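You operate a simulated robot arm through the tools that you are given. There is no shell and no other tool.

The job below is to be done with a simulated two-armed robot. You get a single attempt, and the scene is never put back.

JOB
Make room on the desk: push the three stands and the white box back.
Fine: each about a hand further from the desk's edge.
Where things are to end (x, y in the base frame): folder stand within 40 mm of [900, -120]; white box within 40 mm of [900, -380]; post stand within 40 mm of [810, -610]; label stand within 40 mm of [800, -850].

Only the result counts: the job must be done as asked and must still hold three seconds after the hand-in. Knocking over, shifting, dropping, spilling or breaking anything else fails it.

ROBOT AND FRAMES
Two 7-joint arms with fingered hands on one trunk that stands fixed in place. Base frame: the origin is at the foot of the trunk, x ahead of it, y to its left, z up. Readings come in mm, rad, newtons and seconds.
The left shoulder is at [42, 163, 1061], the right one opposite. Each reaches about 1215 mm from its shoulder. Payload 4 kg a hand.
The TCP of each hand is the grasp point between the finger pads, 36 mm short of the fingertips. In the tool frame z runs along the fingers and y along their closing line. The gripper opens to 124 mm; its body begins 42 mm behind the TCP. The gripper is a hand of 4 fingers: y runs from the thumb to the fingers, the wrist lies at [-15, -99, -189] in the tool frame, and closing takes about 1.5 s.
Orientation is that of the tool frame in the base frame, as a unit quaternion [x, y, z, w]. With the fingers straight down and the wrist toward the robot, the tool's x, y and z point along [0, 1, 0], [1, 0, 0] and [0, 0, -1] of the base frame.

CONTROLS
- The arms move only by the tool apply_moves. It takes "left_commands", "right_commands" or both (then of equal length, played together; a hand with none holds still); each is one flat list of numbers, 6 for each row, row after row: the shift along the base's x, y, z in mm, then the turn, a rotation vector about the base's x, y, z in rad. In form: [x, y, z, wx, wy, wz, x, y, z, wx, wy, wz, ...]. A call has 1 to 20 rows; each row shifts and turns the commanded pose from where the row before left it. "left_hand" and "right_hand" are, for a hand that has rows, the gripper command, from -1 (fully open) to 1 (shut), values between in proportion, set as the call begins (left out, the last holds). Each row takes 0.2 s and may step no farther than 50 mm and 0.15 rad from the row before; otherwise, or with a gripper value out of range, the whole call is refused. Where a pose cannot be reached the arm comes as near as it can. A force on the tool above 40 N (or 10 N above the force at the start of the call, whichever is more), or a blocked arm, ends the call early, and 0.2 s more pass. Each finger travels about 45 mm/s and halts on what it meets, pressing with about 30 N; the grip force reading is that of the motor and also rises with nothing between the fingers. The clock runs only during rows and for 0.2 s after the last one: add rows that do not move to give the fingers time. It gives the time, the measured TCP pose, the force on the tool (base axes), the opening and the grip force at its end, in the units of the frame above (readings bear some noise), with the torque about the TCP (base axes, N m) and any sound that the robot's microphone picked up.
- Cameras (640 x 400 px; columns grow to the right, rows downward): "scene" is now at [125.1, -38.6, 1305.1]; the picture's right is [-0.54, -0.84, 0.08], its down [-0.40, 0.17, -0.90] and it looks along [0.74, -0.52, -0.43] (base axes); focal length 334 px, centre (320, 200). "left" rides on the left gripper at [-75, -86, -123] in its tool frame; the picture's right is [-0.70, -0.34, 0.63], its down [0.65, -0.68, 0.35] and it looks along [0.32, 0.65, 0.69] (tool axes); focal length 275 px, centre (320, 200). "right" rides on the right gripper at [75, -86, -123] in its tool frame; the picture's right is [-0.70, 0.34, -0.63], its down [-0.65, -0.68, 0.35] and it looks along [-0.31, 0.65, 0.69] (tool axes); focal length 275 px, centre (320, 200). There is no depth. A picture from a camera that has moved, and an enlarged one, comes with that camera's place and axes in the base frame and with its lens. The place of the scene camera against the robot may be out by one fixed shift of up to 25 mm in any direction.
- camera(camera): a new picture of that camera. No time passes.
- move_column(by): moves the trunk up (or, below 0, down) by that many mm; the arms and the scene camera ride with it, the base frame stays. It gives what a move gives, with no picture.
- curl_fingers(index, middle, ring, thumb_bend, thumb_turn, hand): sets how far each is bent, from 0 (flat) to 100 (curled in); at 30 the hand is open as for a grip, at 70 the pads meet at the TCP. One left out holds its place. A second passes; each finger stops where it meets its share of the squeeze, and holds until it gets a number again. A gripper value or a shape takes the hand back. It gives what a move gives, with no picture; readings hold the bend of each and the force on the fingers (four entries, about 0 where the hand has none), thumb and palm. thumb_turn goes from beside the hand (0) to across from the fingers (100), as for a grip.
- grasp_type(shape, hand): the hand has 4 fingers and takes this shape, open, in about a second: jaw (thumb against the fingers, like two jaws); tri (thumb and two fingers); tip (a fingertip pinch); poke (one finger out to press); point (the index stretched); flat (the hand flat); cup (the hand cupped); fist (a fist). The gripper value then closes the fingers along that shape, each until it touches; the sizes above hold for jaw. It gives what a move gives, with no picture.
- pan_tilt(pan, tilt): turns the head with the scene camera to pan (to the left, within 1.501 rad either way) and tilt (down, from -0.506 to 1.204), counted from straight ahead of the robot (the tilt from the chest, where the trunk bows). It gives what a move gives.
- enlarge(camera, box): a new picture of the part [left, top, right, bottom] of that camera's present view, enlarged. No time passes.
- hand_in(): hands the job in; it is judged then, once.

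Places have to be worked out from the pictures, the camera data and where the tool is seen. Open the grippers and draw the arms clear of the work before you hand the job in, unless the task says otherwise.

The tools are called after ">>>" as name(argument=value, ...) on one line, values as JSON. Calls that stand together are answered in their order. apply_moves: Moves the arms, as the interface text tells. Its arguments: {"type":"object","properties":{"left_commands":{"type":"array","items":{"type":"number"}},"left_hand":{"type":"number"},"right_commands":{"type":"array","items":{"type":"number"}},"right_hand":{"type":"number"}},"required":[]} The other tools are called the same way: move_column (by) moves the trunk up or down; grasp_type (shape, hand) gives the hand a shape; curl_fingers (index, middle, ring, thumb_bend, thumb_turn, hand) moves the fingers one by one; pan_tilt (pan, tilt) turns the head that bears the scene camera; camera (camera) takes a picture; enlarge (camera, box) takes an enlarged picture of a part of a camera's view; hand_in () hands the job in.

At the start:

```text
time: 0.0
left_position: [529.2, -78.0, 994.9]
left_tcp_rot: [0.707, 0.707, 0.0, 0.0]
left_wrist_force: [-0.6, -0.4, 0.5]
left_wrist_torque: [-0.01, 0.03, -0.03]
left_width: 123.4
left_grip_force: 0.1
left_shape: jaw
left_bend: [30.0, 30.0, 30.0, 30.0, 98.0]
left_finger forces: [0.1, 0.0, 0.1, 0.0, 0.0, 0.1]
right_position: [487.2, -542.1, 1065.8]
right_tcp_rot: [0.708, 0.707, 0.0, 0.0]
right_wrist_force: [-0.1, -0.9, -0.1]
right_wrist_torque: [0.0, -0.01, 0.03]
right_width: 123.8
right_grip_force: 0.1
right_shape: jaw
right_bend: [30.0, 30.0, 30.0, 30.0, 98.0]
right_finger forces: [0.0, 0.0, 0.0, 0.0, 0.0, 0.0]
trunk travel left (down, up): [-225.0, 253.0]
head pan, tilt (commanded): [-0.579, 0.314]
```

scene: 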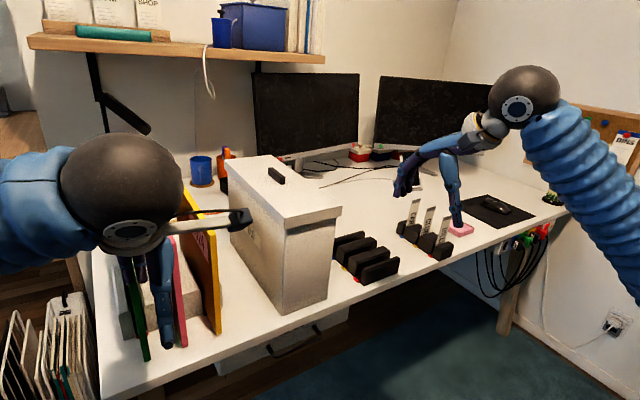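
right: 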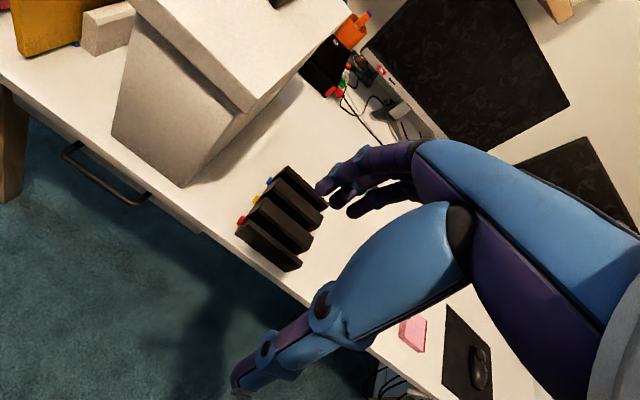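
left: 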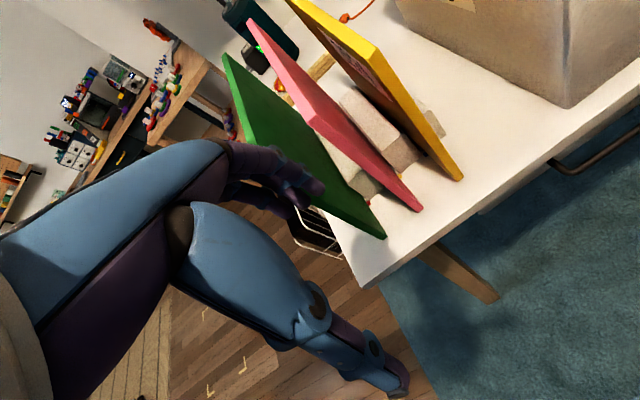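

I'll take a closer look at the scene before moving anything, starting with enlarged views of the items.

>>> enlarge(camera="scene", box=[80, 140, 360, 380])

>>> enlarge(camera="scene", box=[320, 140, 560, 300])

>>> enlarge(camera="left", box=[200, 0, 640, 300])

>>> enlarge(camera="right", box=[60, 0, 500, 300])

```text
1.67 times, centred on (220, 260) of scene
camera zoom: at [125.1, -38.6, 1305.1], right [-0.54, -0.84, 0.08], down [-0.4, 0.17, -0.9], along [0.74, -0.52, -0.43], focal length 556 px, centre (487, 100)
```

zoom: 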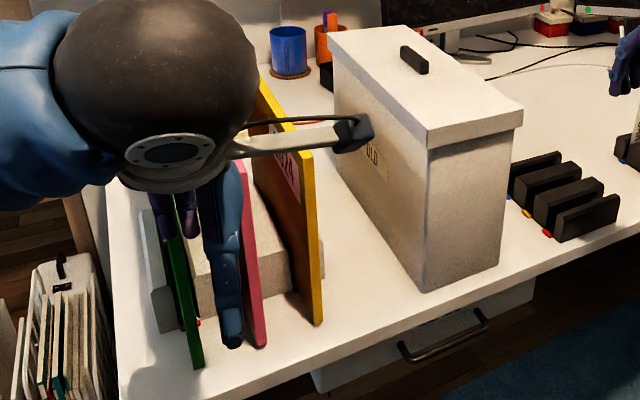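

```text
2.50 times, centred on (440, 220) of scene
camera zoom: at [125.1, -38.6, 1305.1], right [-0.54, -0.84, 0.08], down [-0.4, 0.17, -0.9], along [0.74, -0.52, -0.43], focal length 834 px, centre (20, 150)
```

zoom: 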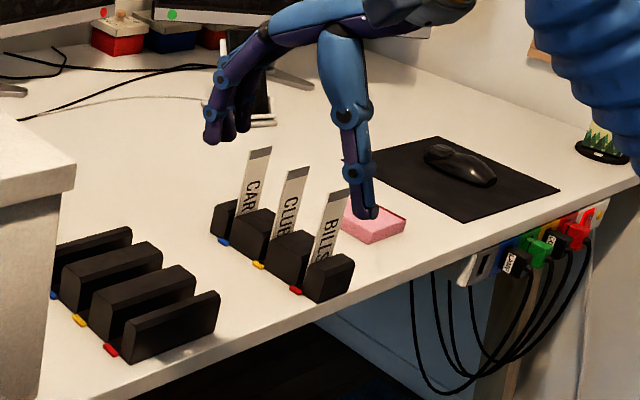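

```text
1.33 times, centred on (420, 150) of left
camera zoom: at [443.0, -154.2, 1117.6], right [-0.34, -0.7, -0.63], down [-0.68, 0.65, -0.35], along [0.65, 0.32, -0.69], focal length 367 px, centre (187, 267)
```

zoom: 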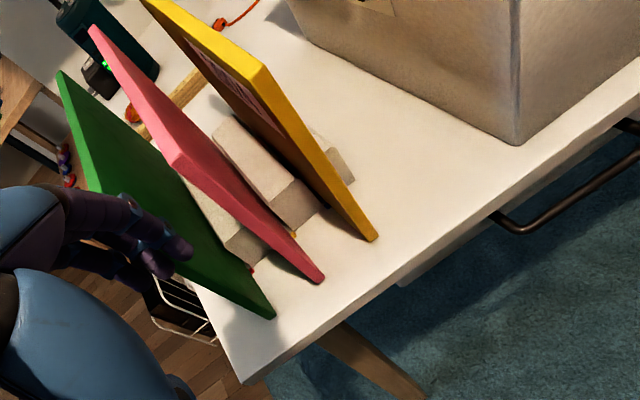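

```text
1.33 times, centred on (280, 150) of right
camera zoom: at [400.6, -467.8, 1190.0], right [0.34, -0.7, 0.63], down [-0.68, -0.64, -0.35], along [0.65, -0.32, -0.69], focal length 367 px, centre (373, 267)
```

zoom: 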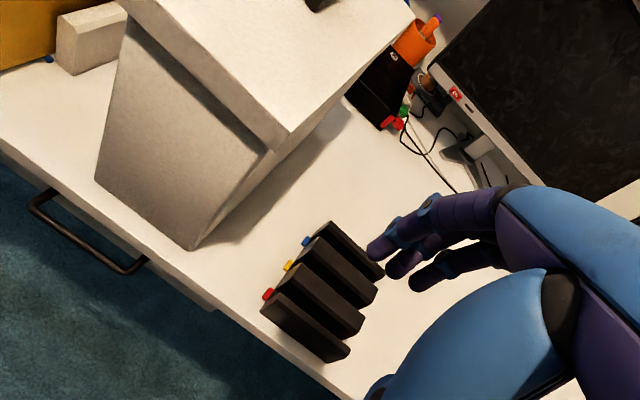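

From triangulation, the desk top is at roughly z≈740–750, and the white box's front face is at x≈628, y≈-320..-440. The hands block the view of the stands, so I'll move both arms back and out for clearer pictures.

>>> apply_moves(left_commands=[-20, 40, 20, 0, 0, 0, -20, 40, 20, 0, 0, 0, -20, 40, 20, 0, 0, 0, -20, 40, 20, 0, 0, 0, -20, 40, 20, 0, 0, 0, -20, 40, 20, 0, 0, 0], right_commands=[-35, -15, 20, 0, 0, 0, -35, -15, 20, 0, 0, 0, -35, -15, 20, 0, 0, 0, -35, -15, 20, 0, 0, 0, -35, -15, 20, 0, 0, 0, -35, -15, 20, 0, 0, 0])

>>> camera(camera="scene")

>>> camera(camera="right")

>>> camera(camera="left")

```text
time: 1.4
left_position: [417.6, 164.3, 1123.1]
left_tcp_rot: [0.708, 0.706, -0.001, -0.001]
left_wrist_force: [0.2, 0.5, -0.1]
left_wrist_torque: [-0.01, 0.0, 0.02]
left_width: 123.8
left_grip_force: 0.2
left_shape: jaw
left_bend: [30.0, 30.0, 30.0, 30.0, 98.0]
left_finger forces: [0.0, 0.0, 0.0, 0.1, 0.0, 0.0]
left hand out of reach, approached as far as the arm can: row 6
right_position: [276.0, -631.0, 1186.9]
right_tcp_rot: [0.708, 0.707, -0.001, 0.001]
right_wrist_force: [-0.8, 0.1, 0.5]
right_wrist_torque: [-0.04, -0.03, 0.02]
right_width: 123.9
right_grip_force: 0.1
right_shape: jaw
right_bend: [30.0, 30.0, 30.0, 30.0, 98.0]
right_finger forces: [0.0, 0.0, 0.0, 0.0, 0.1, 0.0]
trunk travel left (down, up): [-225.0, 253.0]
head pan, tilt (commanded): [-0.579, 0.314]
```

```text
taken
camera scene: at [123.4, -37.2, 1305.5], right [-0.54, -0.84, 0.08], down [-0.4, 0.17, -0.9], along [0.74, -0.52, -0.43], focal length 334 px, centre (320, 200)
```

scene: 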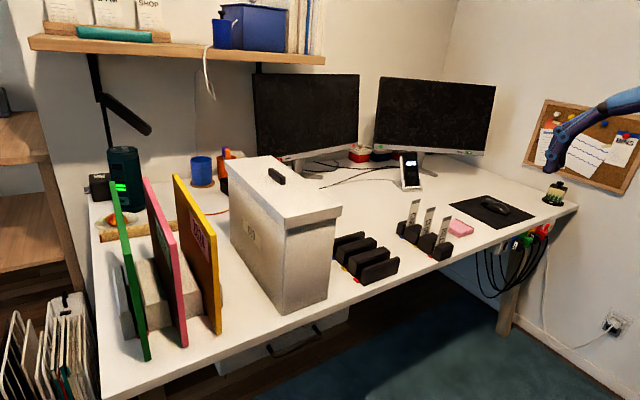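

```text
taken
camera right: at [189.1, -555.5, 1308.9], right [0.34, -0.7, 0.64], down [-0.68, -0.65, -0.35], along [0.65, -0.32, -0.69], focal length 275 px, centre (320, 200)
```

right: 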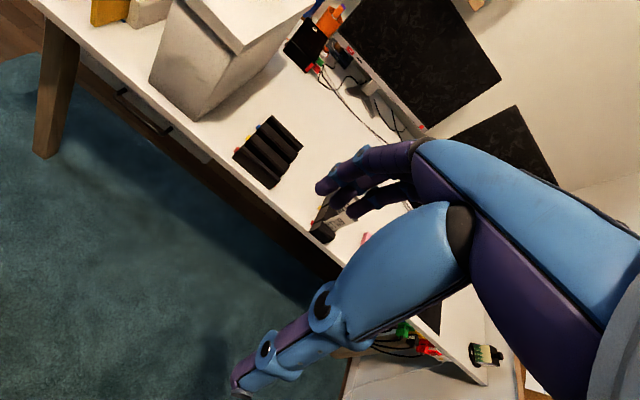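

```text
taken
camera left: at [332.6, 88.3, 1245.9], right [-0.34, -0.7, -0.63], down [-0.68, 0.65, -0.35], along [0.65, 0.31, -0.69], focal length 275 px, centre (320, 200)
```

left: 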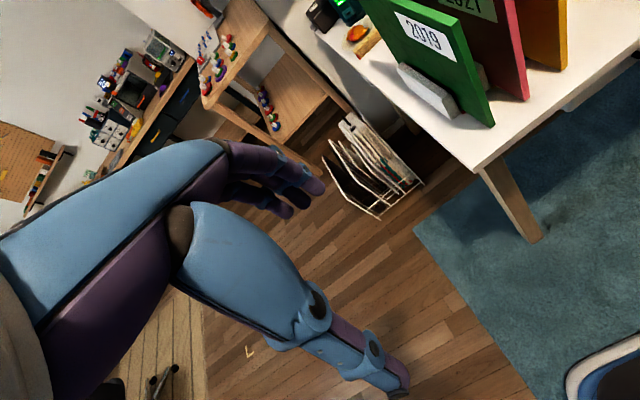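

The view is clear now, so I'll zoom in on each item to measure its position and see what lies behind it.

>>> enlarge(camera="scene", box=[80, 130, 260, 370])

>>> enlarge(camera="scene", box=[210, 130, 370, 330])

>>> enlarge(camera="scene", box=[310, 190, 420, 300])

>>> enlarge(camera="scene", box=[380, 170, 490, 280])

>>> enlarge(camera="scene", box=[280, 130, 440, 230])

```text
1.67 times, centred on (170, 250) of scene
camera zoom: at [123.4, -37.2, 1305.5], right [-0.54, -0.84, 0.08], down [-0.4, 0.17, -0.9], along [0.74, -0.52, -0.43], focal length 556 px, centre (570, 117)
```

zoom: 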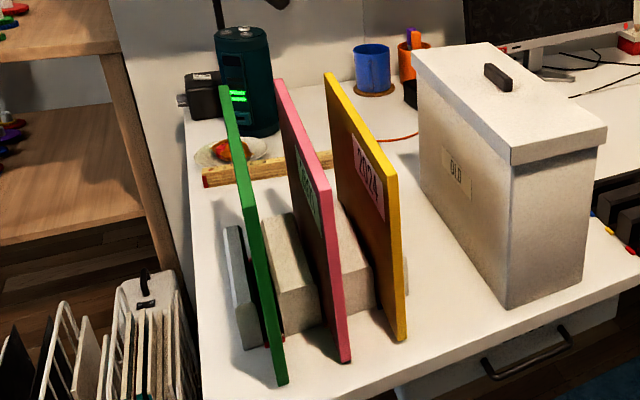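

```text
2.00 times, centred on (290, 230) of scene
camera zoom: at [123.4, -37.2, 1305.5], right [-0.54, -0.84, 0.08], down [-0.4, 0.17, -0.9], along [0.74, -0.52, -0.43], focal length 667 px, centre (380, 140)
```

zoom: 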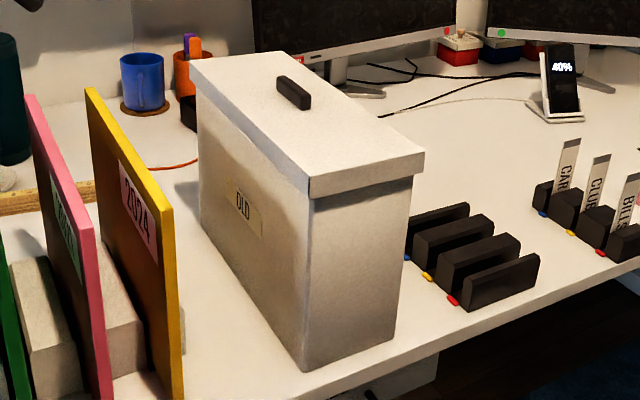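

```text
3.64 times, centred on (365, 245) of scene
camera zoom: at [123.4, -37.2, 1305.5], right [-0.54, -0.84, 0.08], down [-0.4, 0.17, -0.9], along [0.74, -0.52, -0.43], focal length 1213 px, centre (156, 36)
```

zoom: 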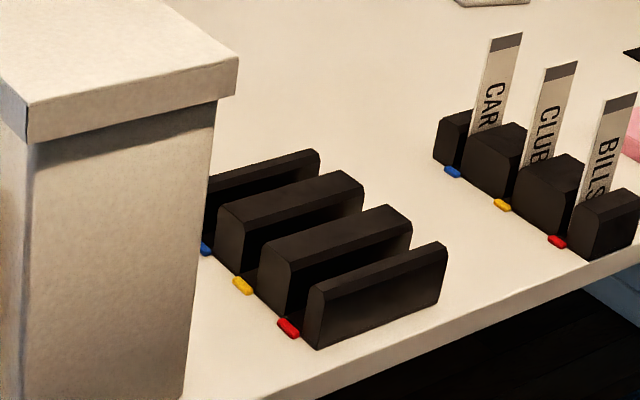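

```text
3.64 times, centred on (435, 225) of scene
camera zoom: at [123.4, -37.2, 1305.5], right [-0.54, -0.84, 0.08], down [-0.4, 0.17, -0.9], along [0.74, -0.52, -0.43], focal length 1213 px, centre (-98, 109)
```

zoom: 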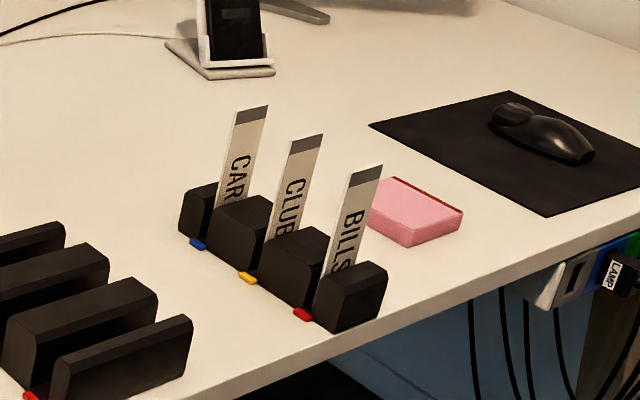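

```text
4.00 times, centred on (360, 180) of scene
camera zoom: at [123.4, -37.2, 1305.5], right [-0.54, -0.84, 0.08], down [-0.4, 0.17, -0.9], along [0.74, -0.52, -0.43], focal length 1334 px, centre (160, 280)
```

zoom: 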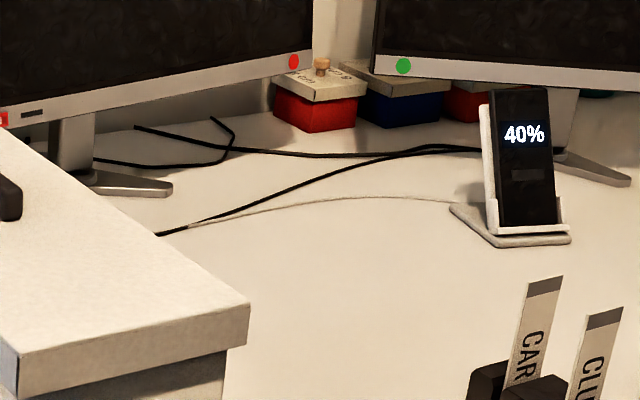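

I'll enlarge the present right and left hand views so I can triangulate the box, post stand and folder stand with cameras whose pose I can trust.

>>> enlarge(camera="right", box=[130, 0, 370, 250])

>>> enlarge(camera="left", box=[300, 0, 640, 220])

```text
1.60 times, centred on (250, 125) of right
camera zoom: at [189.1, -555.5, 1308.9], right [0.34, -0.7, 0.64], down [-0.68, -0.65, -0.35], along [0.65, -0.32, -0.69], focal length 440 px, centre (432, 320)
```

zoom: 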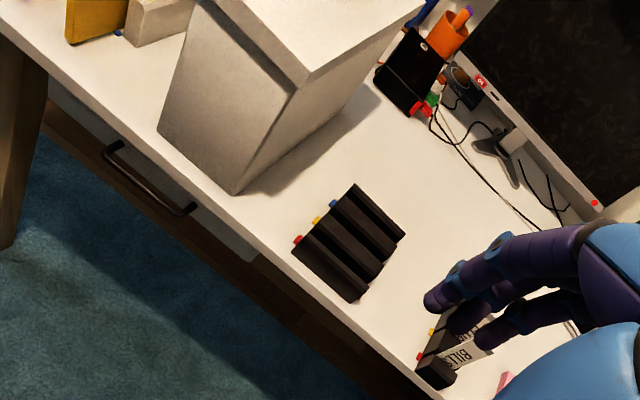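

```text
1.82 times, centred on (470, 110) of left
camera zoom: at [332.6, 88.3, 1245.9], right [-0.34, -0.7, -0.63], down [-0.68, 0.65, -0.35], along [0.65, 0.31, -0.69], focal length 500 px, centre (47, 364)
```

zoom: 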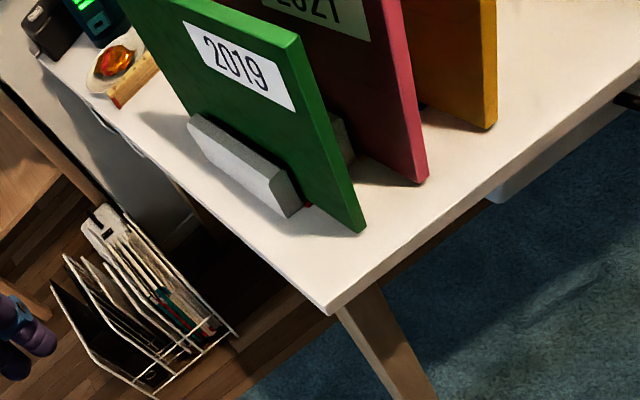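

The desk front edge looks to be near x≈600. The fronts of the box and stands sit at x≈620–640, and each item needs about 90–110 mm of push. Next I'll check the flat hand shape and bring it into the scene camera's view to learn where the fingertips are.

>>> grasp_type(shape="flat", hand="right")

>>> apply_moves(right_commands=[40, -10, -20, 0, 0, 0, 40, -10, -20, 0, 0, 0, 40, -10, -20, 0, 0, 0, 40, -10, -20, 0, 0, 0, 40, -10, -20, 0, 0, 0])

>>> camera(camera="scene")

>>> camera(camera="right")

```text
time: 2.3
left_position: [419.5, 162.3, 1122.0]
left_tcp_rot: [0.707, 0.708, -0.001, -0.001]
left_wrist_force: [0.4, 0.2, 0.6]
left_wrist_torque: [0.02, 0.01, -0.02]
left_width: 123.5
left_grip_force: 0.1
left_shape: jaw
left_bend: [30.0, 30.0, 30.0, 30.0, 98.0]
left_finger forces: [0.0, 0.1, 0.1, 0.0, 0.0, 0.0]
right_position: [277.0, -630.3, 1184.9]
right_tcp_rot: [0.707, 0.707, 0.0, -0.001]
right_wrist_force: [0.2, 0.1, 0.0]
right_wrist_torque: [0.0, -0.02, 0.0]
right_width: 116.2
right_grip_force: 0.1
right_shape: flat
right_bend: [0.0, 0.0, 0.0, 96.0, 0.0]
right_finger forces: [0.0, 0.0, 0.0, 0.0, 0.0, 0.1]
trunk travel left (down, up): [-225.0, 253.0]
head pan, tilt (commanded): [-0.579, 0.314]
```

```text
time: 3.5
left_position: [421.2, 161.5, 1121.3]
left_tcp_rot: [0.708, 0.707, -0.001, -0.001]
left_wrist_force: [0.3, -0.5, 0.0]
left_wrist_torque: [-0.02, 0.0, -0.05]
left_width: 123.6
left_grip_force: 0.0
left_shape: jaw
left_bend: [30.0, 30.0, 30.0, 30.0, 98.0]
left_finger forces: [0.0, 0.0, 0.0, 0.1, 0.0, 0.0]
right_position: [480.3, -684.1, 1085.0]
right_tcp_rot: [0.708, 0.706, 0.0, 0.0]
right_wrist_force: [0.1, -0.4, -0.3]
right_wrist_torque: [0.01, -0.01, 0.02]
right_width: 116.3
right_grip_force: 0.1
right_shape: flat
right_bend: [0.0, 0.0, 0.0, 96.0, 0.0]
right_finger forces: [0.1, 0.1, 0.0, 0.0, 0.1, 0.1]
trunk travel left (down, up): [-225.0, 253.0]
head pan, tilt (commanded): [-0.579, 0.314]
```

```text
taken
camera scene: at [125.7, -38.8, 1304.9], right [-0.54, -0.84, 0.08], down [-0.4, 0.17, -0.9], along [0.74, -0.52, -0.43], focal length 334 px, centre (320, 200)
```

scene: 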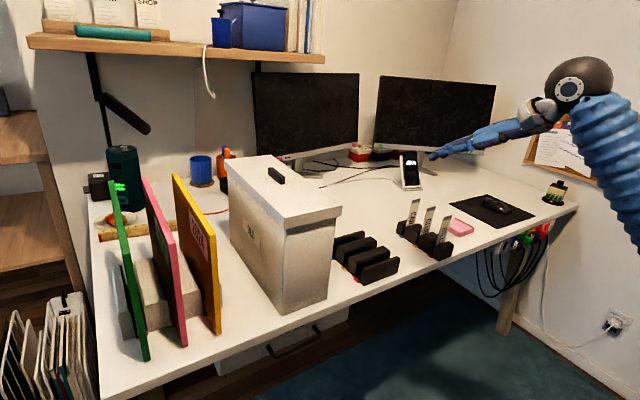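

```text
taken
camera right: at [394.1, -609.0, 1208.1], right [0.34, -0.7, 0.63], down [-0.68, -0.64, -0.35], along [0.65, -0.32, -0.69], focal length 275 px, centre (320, 200)
```

right: 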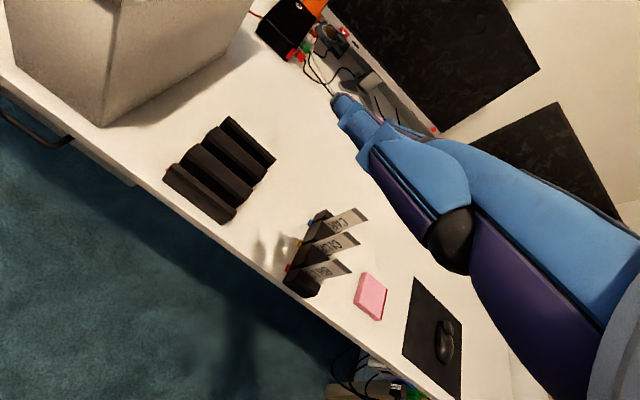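

In the flat shape the fingers point forward and about 40° down, with the tips roughly 126 mm ahead of the TCP at TCP height. That suits pushing low on the fronts. This right view also shows the post and label stands clearly, so I'll enlarge it to measure them.

>>> enlarge(camera="right", box=[150, 100, 290, 240])

>>> enlarge(camera="right", box=[260, 190, 400, 330])

>>> enlarge(camera="right", box=[0, 0, 340, 200])

>>> enlarge(camera="scene", box=[400, 40, 640, 240])

```text
2.86 times, centred on (220, 170) of right
camera zoom: at [394.1, -609.0, 1208.1], right [0.34, -0.7, 0.63], down [-0.68, -0.64, -0.35], along [0.65, -0.32, -0.69], focal length 786 px, centre (606, 286)
```

zoom: 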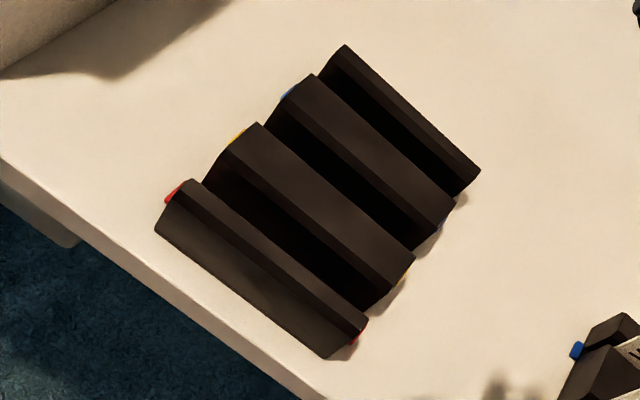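

```text
2.86 times, centred on (330, 260) of right
camera zoom: at [394.1, -609.0, 1208.1], right [0.34, -0.7, 0.63], down [-0.68, -0.64, -0.35], along [0.65, -0.32, -0.69], focal length 786 px, centre (291, 29)
```

zoom: 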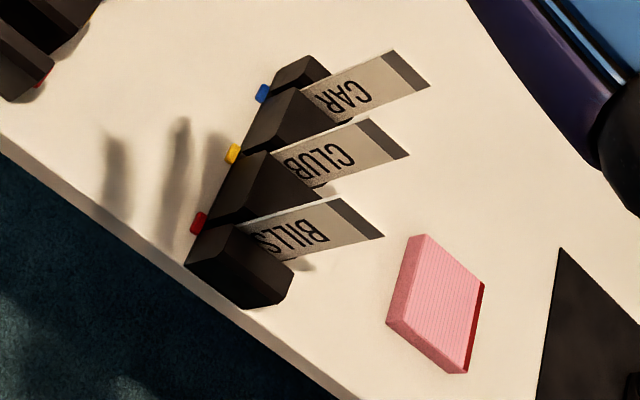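

```text
1.88 times, centred on (170, 100) of right
camera zoom: at [394.1, -609.0, 1208.1], right [0.34, -0.7, 0.63], down [-0.68, -0.64, -0.35], along [0.65, -0.32, -0.69], focal length 518 px, centre (602, 388)
```

zoom: 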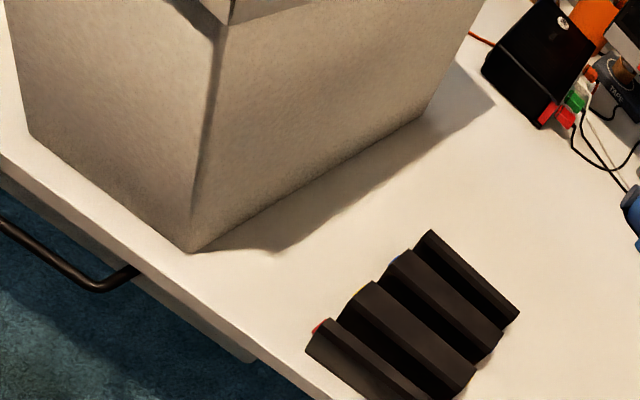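

```text
2.00 times, centred on (520, 140) of scene
camera zoom: at [125.7, -38.8, 1304.9], right [-0.54, -0.84, 0.08], down [-0.4, 0.17, -0.9], along [0.74, -0.52, -0.43], focal length 667 px, centre (-80, 320)
```

zoom: 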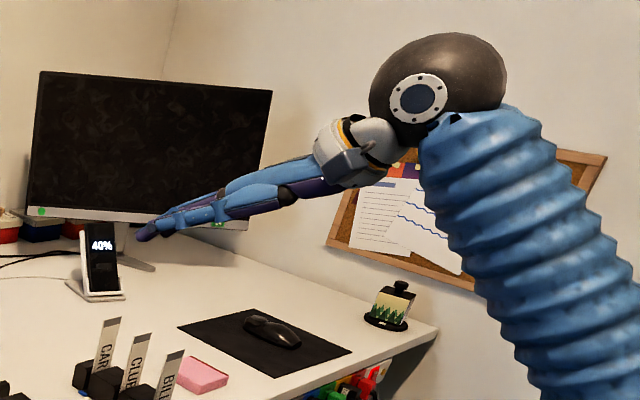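

Better triangulation puts the desk top at z≈755 and the item centres near folder (785,-120), box (788,-380), post (696,-613) and label (685,-851). Each therefore needs a push of about 112–116 mm along +x, and the box end and folder backs will clear the ruler and cables. I'll start with the box, bringing the flat right hand in front of it at low height.

>>> apply_moves(right_commands=[-8, 43, 0, 0, 0, 0, -8, 43, 0, 0, 0, 0, -8, 43, 0, 0, 0, 0, -8, 43, 0, 0, 0, 0, -8, 44, 0, 0, 0, 0, 0, 44, 0, 0, 0, 0, 0, 44, 0, 0, 0, 0, 0, 0, -43, 0, 0, 0, 0, 0, -43, 0, 0, 0, 0, 0, -43, 0, 0, 0, 0, 0, -43, 0, 0, 0, 0, 0, -43, 0, 0, 0, 0, 0, -40, 0, 0, 0])

>>> camera(camera="scene")

>>> camera(camera="right")

```text
time: 6.3
left_position: [420.1, 163.8, 1122.7]
left_tcp_rot: [0.707, 0.707, -0.001, -0.001]
left_wrist_force: [0.6, 0.2, 0.0]
left_wrist_torque: [-0.03, 0.02, -0.02]
left_width: 123.6
left_grip_force: 0.1
left_shape: jaw
left_bend: [30.0, 30.0, 30.0, 30.0, 98.0]
left_finger forces: [0.0, 0.1, 0.2, 0.0, 0.0, 0.0]
right_position: [481.2, -401.7, 842.6]
right_tcp_rot: [0.707, 0.708, 0.0, 0.0]
right_wrist_force: [0.3, 0.5, -0.6]
right_wrist_torque: [-0.03, 0.01, 0.01]
right_width: 116.2
right_grip_force: 0.0
right_shape: flat
right_bend: [0.0, 0.0, 0.0, 96.0, 0.0]
right_finger forces: [0.0, 0.0, 0.0, 0.1, 0.1, 0.0]
right hand out of reach, approached as far as the arm can: row 8, 9, 10, 11
trunk travel left (down, up): [-225.0, 253.0]
head pan, tilt (commanded): [-0.579, 0.314]
```

```text
taken
camera scene: at [124.9, -38.7, 1305.1], right [-0.54, -0.84, 0.08], down [-0.4, 0.17, -0.9], along [0.74, -0.52, -0.43], focal length 334 px, centre (320, 200)
```

scene: 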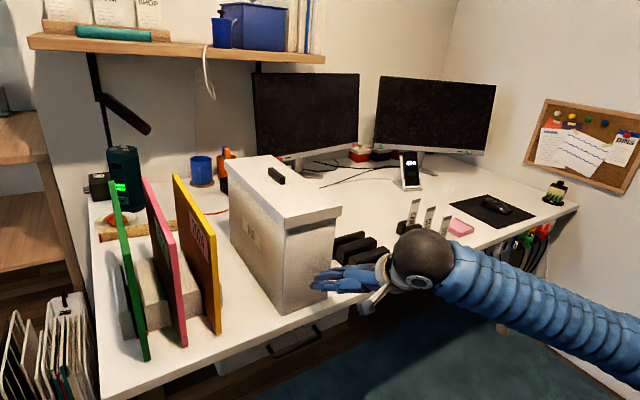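

```text
taken
camera right: at [396.1, -326.5, 965.5], right [0.34, -0.7, 0.63], down [-0.68, -0.64, -0.35], along [0.65, -0.32, -0.69], focal length 275 px, centre (320, 200)
```

right: 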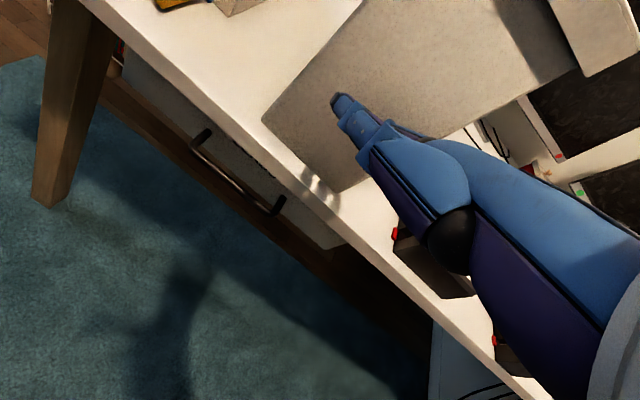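

The arm stopped at x≈481, and the fingertips look to be just in front of the box's front face. I'll zoom in to see where the fingers are relative to the box.

>>> enlarge(camera="right", box=[230, 60, 500, 300])

>>> enlarge(camera="scene", box=[260, 200, 460, 340])

```text
1.67 times, centred on (365, 180) of right
camera zoom: at [396.1, -326.5, 965.5], right [0.34, -0.7, 0.63], down [-0.68, -0.64, -0.35], along [0.65, -0.32, -0.69], focal length 459 px, centre (245, 233)
```

zoom: 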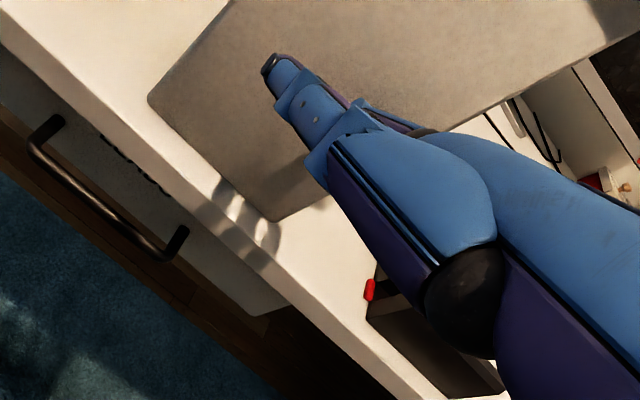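

```text
2.86 times, centred on (360, 270) of scene
camera zoom: at [124.9, -38.7, 1305.1], right [-0.54, -0.84, 0.08], down [-0.4, 0.17, -0.9], along [0.74, -0.52, -0.43], focal length 953 px, centre (206, 0)
```

zoom: 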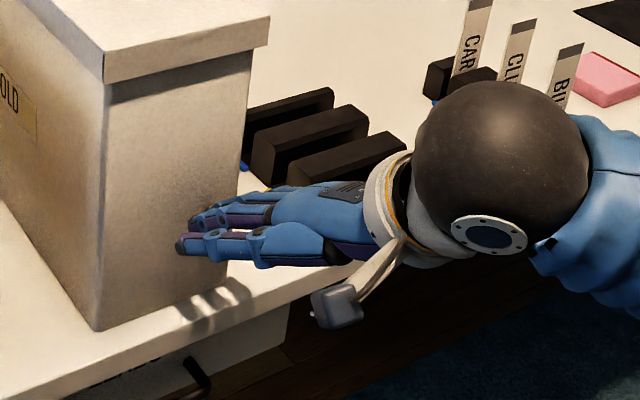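

The three fingers sit just short of the box front, centred near y≈-415, with the thumb beside them on the left. I'll shift about 35 mm in +y to push on the box's centre line, and check that the arm can follow.

>>> apply_moves(right_commands=[0, 18, 0, 0, 0, 0, 0, 17, 0, 0, 0, 0, 0, 0, 0, 0, 0, 0])

>>> enlarge(camera="scene", box=[260, 200, 460, 340])

```text
time: 7.1
left_position: [421.2, 163.1, 1122.6]
left_tcp_rot: [0.707, 0.707, -0.001, 0.0]
left_wrist_force: [0.0, 0.9, 0.5]
left_wrist_torque: [0.02, -0.02, 0.02]
left_width: 123.5
left_grip_force: 0.0
left_shape: jaw
left_bend: [30.0, 30.0, 30.0, 30.0, 98.0]
left_finger forces: [0.1, 0.2, 0.0, 0.1, 0.1, 0.0]
right_position: [496.1, -371.2, 842.9]
right_tcp_rot: [0.707, 0.707, -0.001, 0.0]
right_wrist_force: [-0.3, 0.9, 0.7]
right_wrist_torque: [0.0, -0.06, -0.01]
right_width: 116.3
right_grip_force: 0.0
right_shape: flat
right_bend: [0.0, 0.0, 0.0, 96.0, 0.0]
right_finger forces: [0.0, 0.9, 0.0, 0.0, 0.0, 0.1]
right hand out of reach, approached as far as the arm can: row 1, 2
trunk travel left (down, up): [-225.0, 253.0]
head pan, tilt (commanded): [-0.579, 0.314]
```

```text
2.86 times, centred on (360, 270) of scene
camera zoom: at [124.8, -38.4, 1305.1], right [-0.54, -0.84, 0.08], down [-0.4, 0.17, -0.9], along [0.74, -0.52, -0.43], focal length 953 px, centre (206, 0)
```

zoom: 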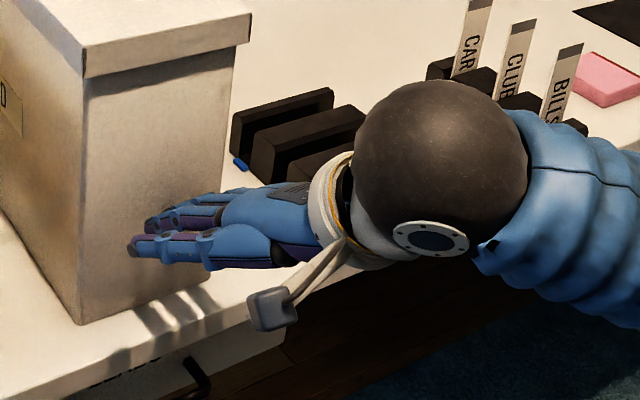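

The fingers have made contact. The arm slid forward to x≈496 and nudged the box slightly, so it moves easily. I'll push straight along +x in small slow steps and watch the forces.

>>> apply_moves(right_commands=[10, 0, 0, 0, 0, 0, 10, 0, 0, 0, 0, 0, 10, 0, 0, 0, 0, 0, 0, 0, 0, 0, 0, 0])

>>> camera(camera="scene")

>>> camera(camera="right")

```text
time: 8.1
left_position: [420.9, 163.0, 1122.5]
left_tcp_rot: [0.707, 0.707, 0.0, -0.001]
left_wrist_force: [0.3, 0.1, -0.4]
left_wrist_torque: [-0.02, -0.01, 0.0]
left_width: 124.0
left_grip_force: 0.0
left_shape: jaw
left_bend: [30.0, 30.0, 30.0, 30.0, 98.0]
left_finger forces: [0.0, 0.0, 0.0, 0.1, 0.0, 0.0]
right_position: [525.4, -371.0, 846.5]
right_tcp_rot: [0.708, 0.707, -0.001, 0.0]
right_wrist_force: [-0.9, -0.5, 0.6]
right_wrist_torque: [-0.04, -0.06, -0.06]
right_width: 116.1
right_grip_force: 0.1
right_shape: flat
right_bend: [0.0, 0.0, 0.0, 96.0, 0.0]
right_finger forces: [0.1, 1.2, 0.1, 0.0, 0.1, 0.1]
trunk travel left (down, up): [-225.0, 253.0]
head pan, tilt (commanded): [-0.579, 0.314]
```

```text
taken
camera scene: at [124.9, -38.4, 1305.1], right [-0.54, -0.84, 0.08], down [-0.4, 0.17, -0.9], along [0.74, -0.52, -0.43], focal length 334 px, centre (320, 200)
```

scene: 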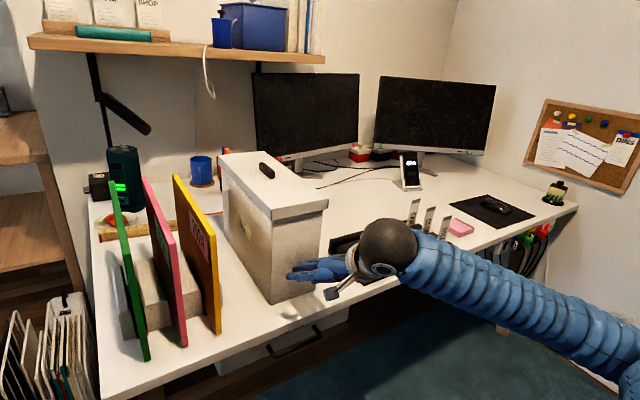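

```text
taken
camera right: at [438.4, -296.3, 968.8], right [0.34, -0.7, 0.63], down [-0.68, -0.64, -0.35], along [0.65, -0.32, -0.69], focal length 275 px, centre (320, 200)
```

right: 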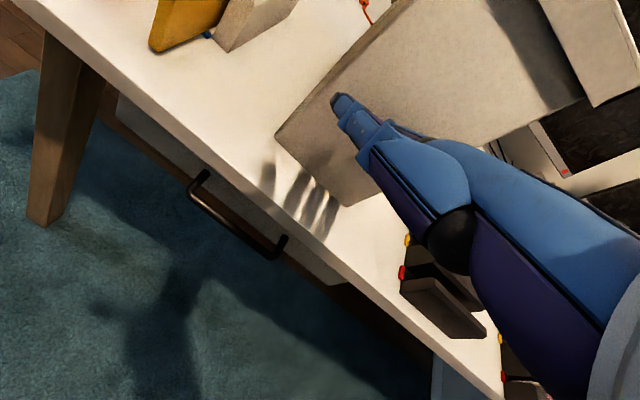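

The box is following squarely, with its front now at x≈664 and y centre ≈ -372, and the forces are tiny. Its front should end near x≈736, so I'll push about 70 mm more.

>>> apply_moves(right_commands=[10, 0, 0, 0, 0, 0, 10, 0, 0, 0, 0, 0, 10, 0, 0, 0, 0, 0, 10, 0, 0, 0, 0, 0, 10, 0, 0, 0, 0, 0, 10, 0, 0, 0, 0, 0, 6, 0, 0, 0, 0, 0, 0, 0, 0, 0, 0, 0])

>>> camera(camera="scene")

>>> camera(camera="right")

```text
time: 9.9
left_position: [419.2, 162.7, 1122.2]
left_tcp_rot: [0.707, 0.707, -0.001, -0.001]
left_wrist_force: [-0.2, -0.1, -0.6]
left_wrist_torque: [0.0, 0.02, 0.0]
left_width: 123.6
left_grip_force: 0.0
left_shape: jaw
left_bend: [30.0, 30.0, 30.0, 30.0, 98.0]
left_finger forces: [0.1, 0.0, 0.1, 0.0, 0.0, 0.1]
right_position: [591.2, -372.0, 846.7]
right_tcp_rot: [0.707, 0.707, 0.0, 0.0]
right_wrist_force: [-1.3, 0.7, 1.0]
right_wrist_torque: [0.01, -0.08, 0.02]
right_width: 116.3
right_grip_force: 0.1
right_shape: flat
right_bend: [0.0, 0.0, 0.0, 96.0, 0.0]
right_finger forces: [0.1, 1.3, 0.0, 0.0, 0.0, 0.0]
trunk travel left (down, up): [-225.0, 253.0]
head pan, tilt (commanded): [-0.579, 0.314]
```

```text
taken
camera scene: at [125.0, -38.4, 1305.1], right [-0.54, -0.84, 0.08], down [-0.4, 0.17, -0.9], along [0.74, -0.52, -0.43], focal length 334 px, centre (320, 200)
```

scene: 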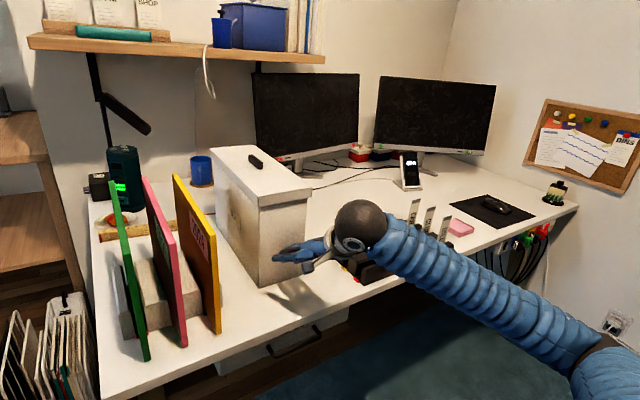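

```text
taken
camera right: at [504.0, -296.4, 970.6], right [0.34, -0.7, 0.63], down [-0.68, -0.64, -0.35], along [0.65, -0.32, -0.69], focal length 275 px, centre (320, 200)
```

right: 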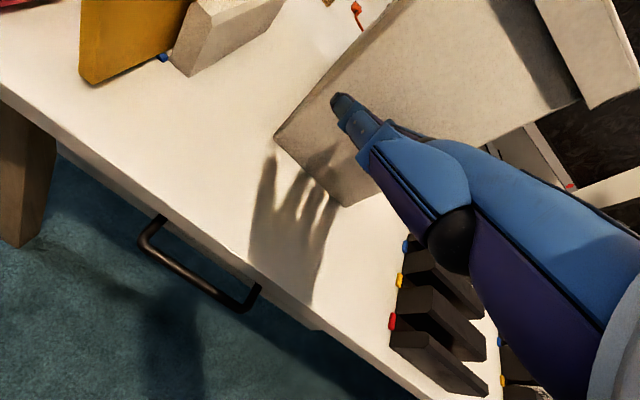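

The box front is now at x≈730, which puts its centre near x≈895. I'll check the contact area up close before withdrawing, and use it to gauge fingertip height.

>>> enlarge(camera="scene", box=[200, 140, 400, 300])

>>> enlarge(camera="right", box=[230, 60, 500, 300])

```text
2.50 times, centred on (300, 220) of scene
camera zoom: at [125.0, -38.4, 1305.1], right [-0.54, -0.84, 0.08], down [-0.4, 0.17, -0.9], along [0.74, -0.52, -0.43], focal length 834 px, centre (370, 150)
```

zoom: 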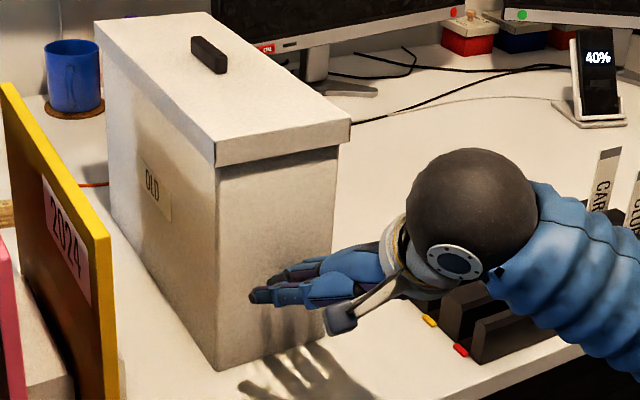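

```text
1.67 times, centred on (365, 180) of right
camera zoom: at [504.0, -296.4, 970.6], right [0.34, -0.7, 0.63], down [-0.68, -0.64, -0.35], along [0.65, -0.32, -0.69], focal length 459 px, centre (245, 233)
```

zoom: 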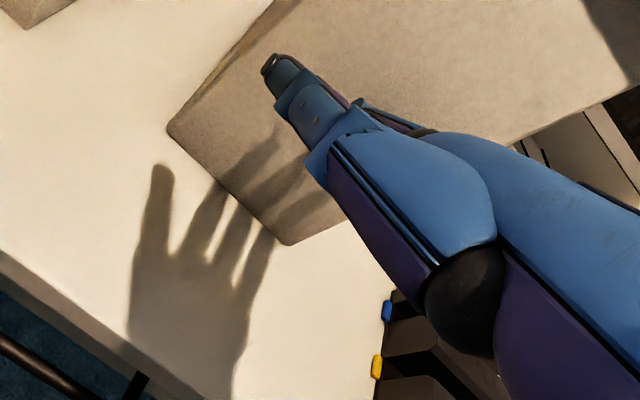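

The box looks undisturbed and nothing is touching it from behind. I'll back off 40 mm, then lower the fingertips onto the freed strip of desk in front of the box to measure their height.

>>> apply_moves(right_commands=[-20, 0, 0, 0, 0, 0, -20, 0, 0, 0, 0, 0, 0, 0, -20, 0, 0, 0, 0, 0, -20, 0, 0, 0, 0, 0, -17, 0, 0, 0, 0, 0, 0, 0, 0, 0])

>>> enlarge(camera="scene", box=[200, 140, 400, 300])

>>> camera(camera="right")

```text
time: 11.3
left_position: [419.7, 162.4, 1122.5]
left_tcp_rot: [0.708, 0.707, 0.0, 0.0]
left_wrist_force: [-0.2, -0.1, 0.1]
left_wrist_torque: [-0.02, -0.02, 0.0]
left_width: 123.8
left_grip_force: 0.1
left_shape: jaw
left_bend: [30.0, 30.0, 30.0, 30.0, 98.0]
left_finger forces: [0.1, 0.0, 0.0, 0.1, 0.0, 0.0]
right_position: [551.2, -370.7, 791.2]
right_tcp_rot: [0.708, 0.706, 0.0, 0.0]
right_wrist_force: [-0.1, -0.4, 0.5]
right_wrist_torque: [-0.02, -0.01, 0.02]
right_width: 116.3
right_grip_force: 0.1
right_shape: flat
right_bend: [0.0, 0.0, 0.0, 96.0, 0.0]
right_finger forces: [0.0, 0.0, 0.0, 0.0, 0.1, 0.0]
trunk travel left (down, up): [-225.0, 253.0]
head pan, tilt (commanded): [-0.579, 0.314]
```

```text
2.50 times, centred on (300, 220) of scene
camera zoom: at [124.9, -38.3, 1305.1], right [-0.54, -0.84, 0.08], down [-0.4, 0.17, -0.9], along [0.74, -0.52, -0.43], focal length 834 px, centre (370, 150)
```

zoom: 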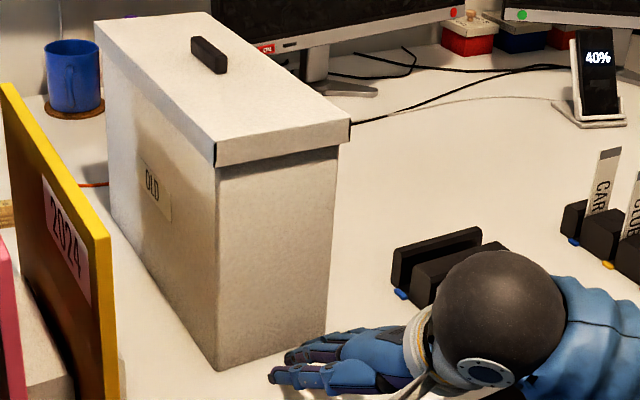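

```text
taken
camera right: at [463.8, -296.4, 913.8], right [0.34, -0.7, 0.63], down [-0.68, -0.64, -0.35], along [0.65, -0.32, -0.69], focal length 275 px, centre (320, 200)
```

right: 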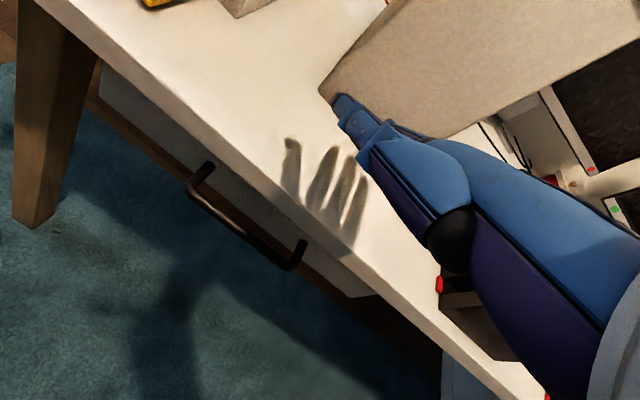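

The box stays put and the hand is clear of it. I'll lower in 4–5 mm steps to find the desk contact.

>>> apply_moves(right_commands=[0, 0, -5, 0, 0, 0, 0, 0, -5, 0, 0, 0, 0, 0, -4, 0, 0, 0, 0, 0, 0, 0, 0, 0])

>>> camera(camera="right")

```text
time: 12.3
left_position: [420.9, 162.0, 1121.5]
left_tcp_rot: [0.707, 0.707, 0.0, 0.0]
left_wrist_force: [-0.2, 0.9, 0.1]
left_wrist_torque: [0.01, -0.02, -0.02]
left_width: 123.8
left_grip_force: 0.1
left_shape: jaw
left_bend: [30.0, 30.0, 30.0, 30.0, 98.0]
left_finger forces: [0.1, 0.0, 0.0, 0.0, 0.1, 0.0]
right_position: [552.1, -370.4, 777.5]
right_tcp_rot: [0.707, 0.707, 0.0, 0.0]
right_wrist_force: [-0.2, 0.2, 0.5]
right_wrist_torque: [-0.01, 0.01, 0.03]
right_width: 116.2
right_grip_force: 0.1
right_shape: flat
right_bend: [0.0, 0.0, 0.0, 96.0, 0.0]
right_finger forces: [0.1, 0.1, 0.0, 0.0, 0.1, 0.0]
trunk travel left (down, up): [-225.0, 253.0]
head pan, tilt (commanded): [-0.579, 0.314]
```

```text
taken
camera right: at [465.2, -296.7, 900.0], right [0.34, -0.7, 0.63], down [-0.68, -0.64, -0.35], along [0.65, -0.32, -0.69], focal length 275 px, centre (320, 200)
```

right: 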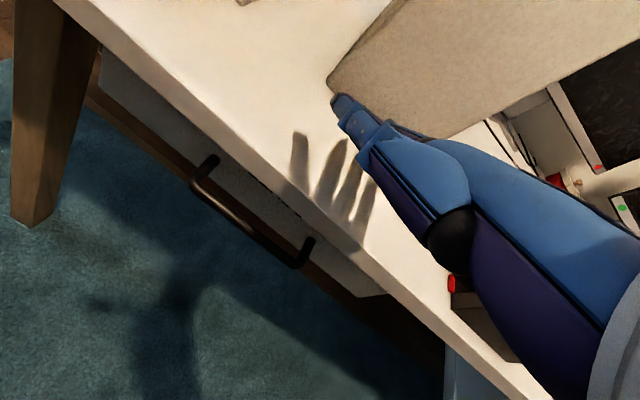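

No contact yet. The shadow geometry still agrees with a desk top near z≈755, so I'll keep lowering gently.

>>> apply_moves(right_commands=[0, 0, -4, 0, 0, 0, 0, 0, -4, 0, 0, 0, 0, 0, -4, 0, 0, 0, 0, 0, 0, 0, 0, 0])

>>> enlarge(camera="right", box=[270, 60, 470, 260])

>>> enlarge(camera="scene", box=[250, 220, 400, 340])

```text
time: 13.3
left_position: [420.8, 163.1, 1121.5]
left_tcp_rot: [0.707, 0.707, -0.001, -0.001]
left_wrist_force: [0.6, -0.2, 0.0]
left_wrist_torque: [0.01, -0.01, 0.03]
left_width: 123.8
left_grip_force: 0.0
left_shape: jaw
left_bend: [30.0, 30.0, 30.0, 30.0, 98.0]
left_finger forces: [0.0, 0.1, 0.0, 0.1, 0.0, 0.0]
right_position: [550.7, -369.7, 764.8]
right_tcp_rot: [0.707, 0.707, 0.001, 0.0]
right_wrist_force: [-0.3, -0.3, 0.8]
right_wrist_torque: [0.03, -0.01, -0.01]
right_width: 116.1
right_grip_force: 0.0
right_shape: flat
right_bend: [0.0, 0.0, 0.0, 96.0, 0.0]
right_finger forces: [0.0, 0.0, 0.1, 0.0, 0.1, 0.1]
trunk travel left (down, up): [-225.0, 253.0]
head pan, tilt (commanded): [-0.579, 0.314]
```

```text
2.00 times, centred on (370, 160) of right
camera zoom: at [464.4, -295.4, 887.3], right [0.34, -0.7, 0.63], down [-0.68, -0.64, -0.35], along [0.65, -0.32, -0.69], focal length 551 px, centre (220, 280)
```

zoom: 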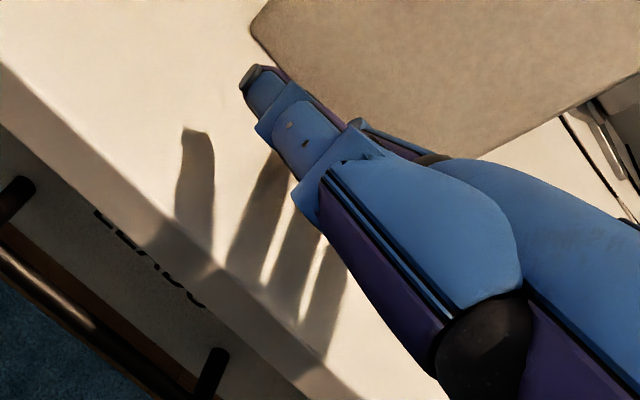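

```text
3.33 times, centred on (325, 280) of scene
camera zoom: at [125.1, -38.4, 1305.1], right [-0.54, -0.84, 0.08], down [-0.4, 0.17, -0.9], along [0.74, -0.52, -0.43], focal length 1112 px, centre (303, -67)
```

zoom: 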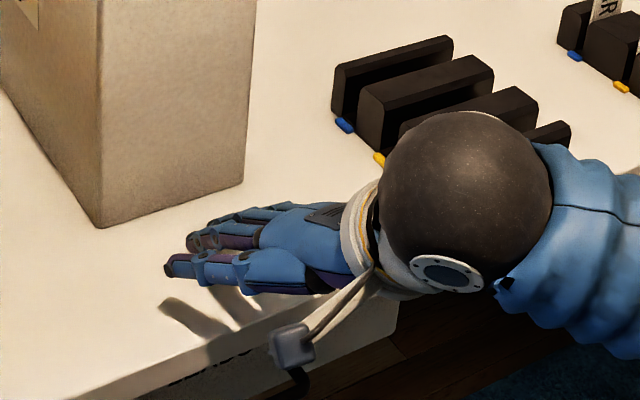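

Still no contact at TCP z≈765. I'll continue down in small steps.

>>> apply_moves(right_commands=[0, 0, -4, 0, 0, 0, 0, 0, -4, 0, 0, 0, 0, 0, 0, 0, 0, 0])

>>> enlarge(camera="right", box=[270, 60, 470, 260])

>>> enlarge(camera="scene", box=[250, 220, 400, 340])

```text
time: 14.1
left_position: [419.7, 163.2, 1123.6]
left_tcp_rot: [0.707, 0.707, 0.0, 0.0]
left_wrist_force: [-0.1, -0.5, -0.4]
left_wrist_torque: [0.0, -0.03, 0.0]
left_width: 123.7
left_grip_force: 0.2
left_shape: jaw
left_bend: [30.0, 30.0, 30.0, 30.0, 98.0]
left_finger forces: [0.0, 0.0, 0.1, 0.0, 0.1, 0.1]
right_position: [550.9, -370.2, 756.3]
right_tcp_rot: [0.708, 0.706, 0.0, 0.0]
right_wrist_force: [-3.9, -0.7, 4.7]
right_wrist_torque: [-0.1, -0.69, -0.03]
right_width: 116.1
right_grip_force: 0.0
right_shape: flat
right_bend: [0.0, 0.0, 0.0, 96.0, 0.0]
right_finger forces: [0.0, 5.5, 0.0, 0.0, 0.0, 0.0]
trunk travel left (down, up): [-225.0, 253.0]
head pan, tilt (commanded): [-0.579, 0.314]
```

```text
2.00 times, centred on (370, 160) of right
camera zoom: at [463.9, -295.9, 879.4], right [0.34, -0.7, 0.63], down [-0.68, -0.64, -0.35], along [0.65, -0.32, -0.69], focal length 551 px, centre (220, 280)
```

zoom: 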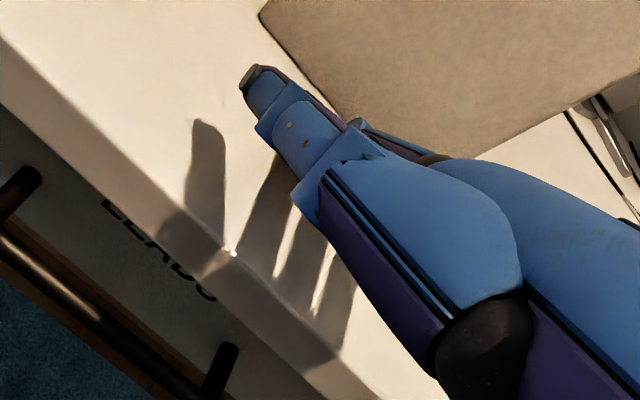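

```text
3.33 times, centred on (325, 280) of scene
camera zoom: at [124.5, -38.2, 1305.2], right [-0.54, -0.84, 0.08], down [-0.4, 0.17, -0.9], along [0.74, -0.52, -0.43], focal length 1112 px, centre (303, -67)
```

zoom: 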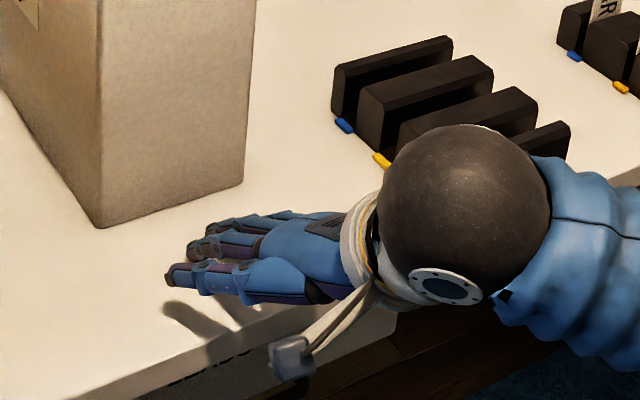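

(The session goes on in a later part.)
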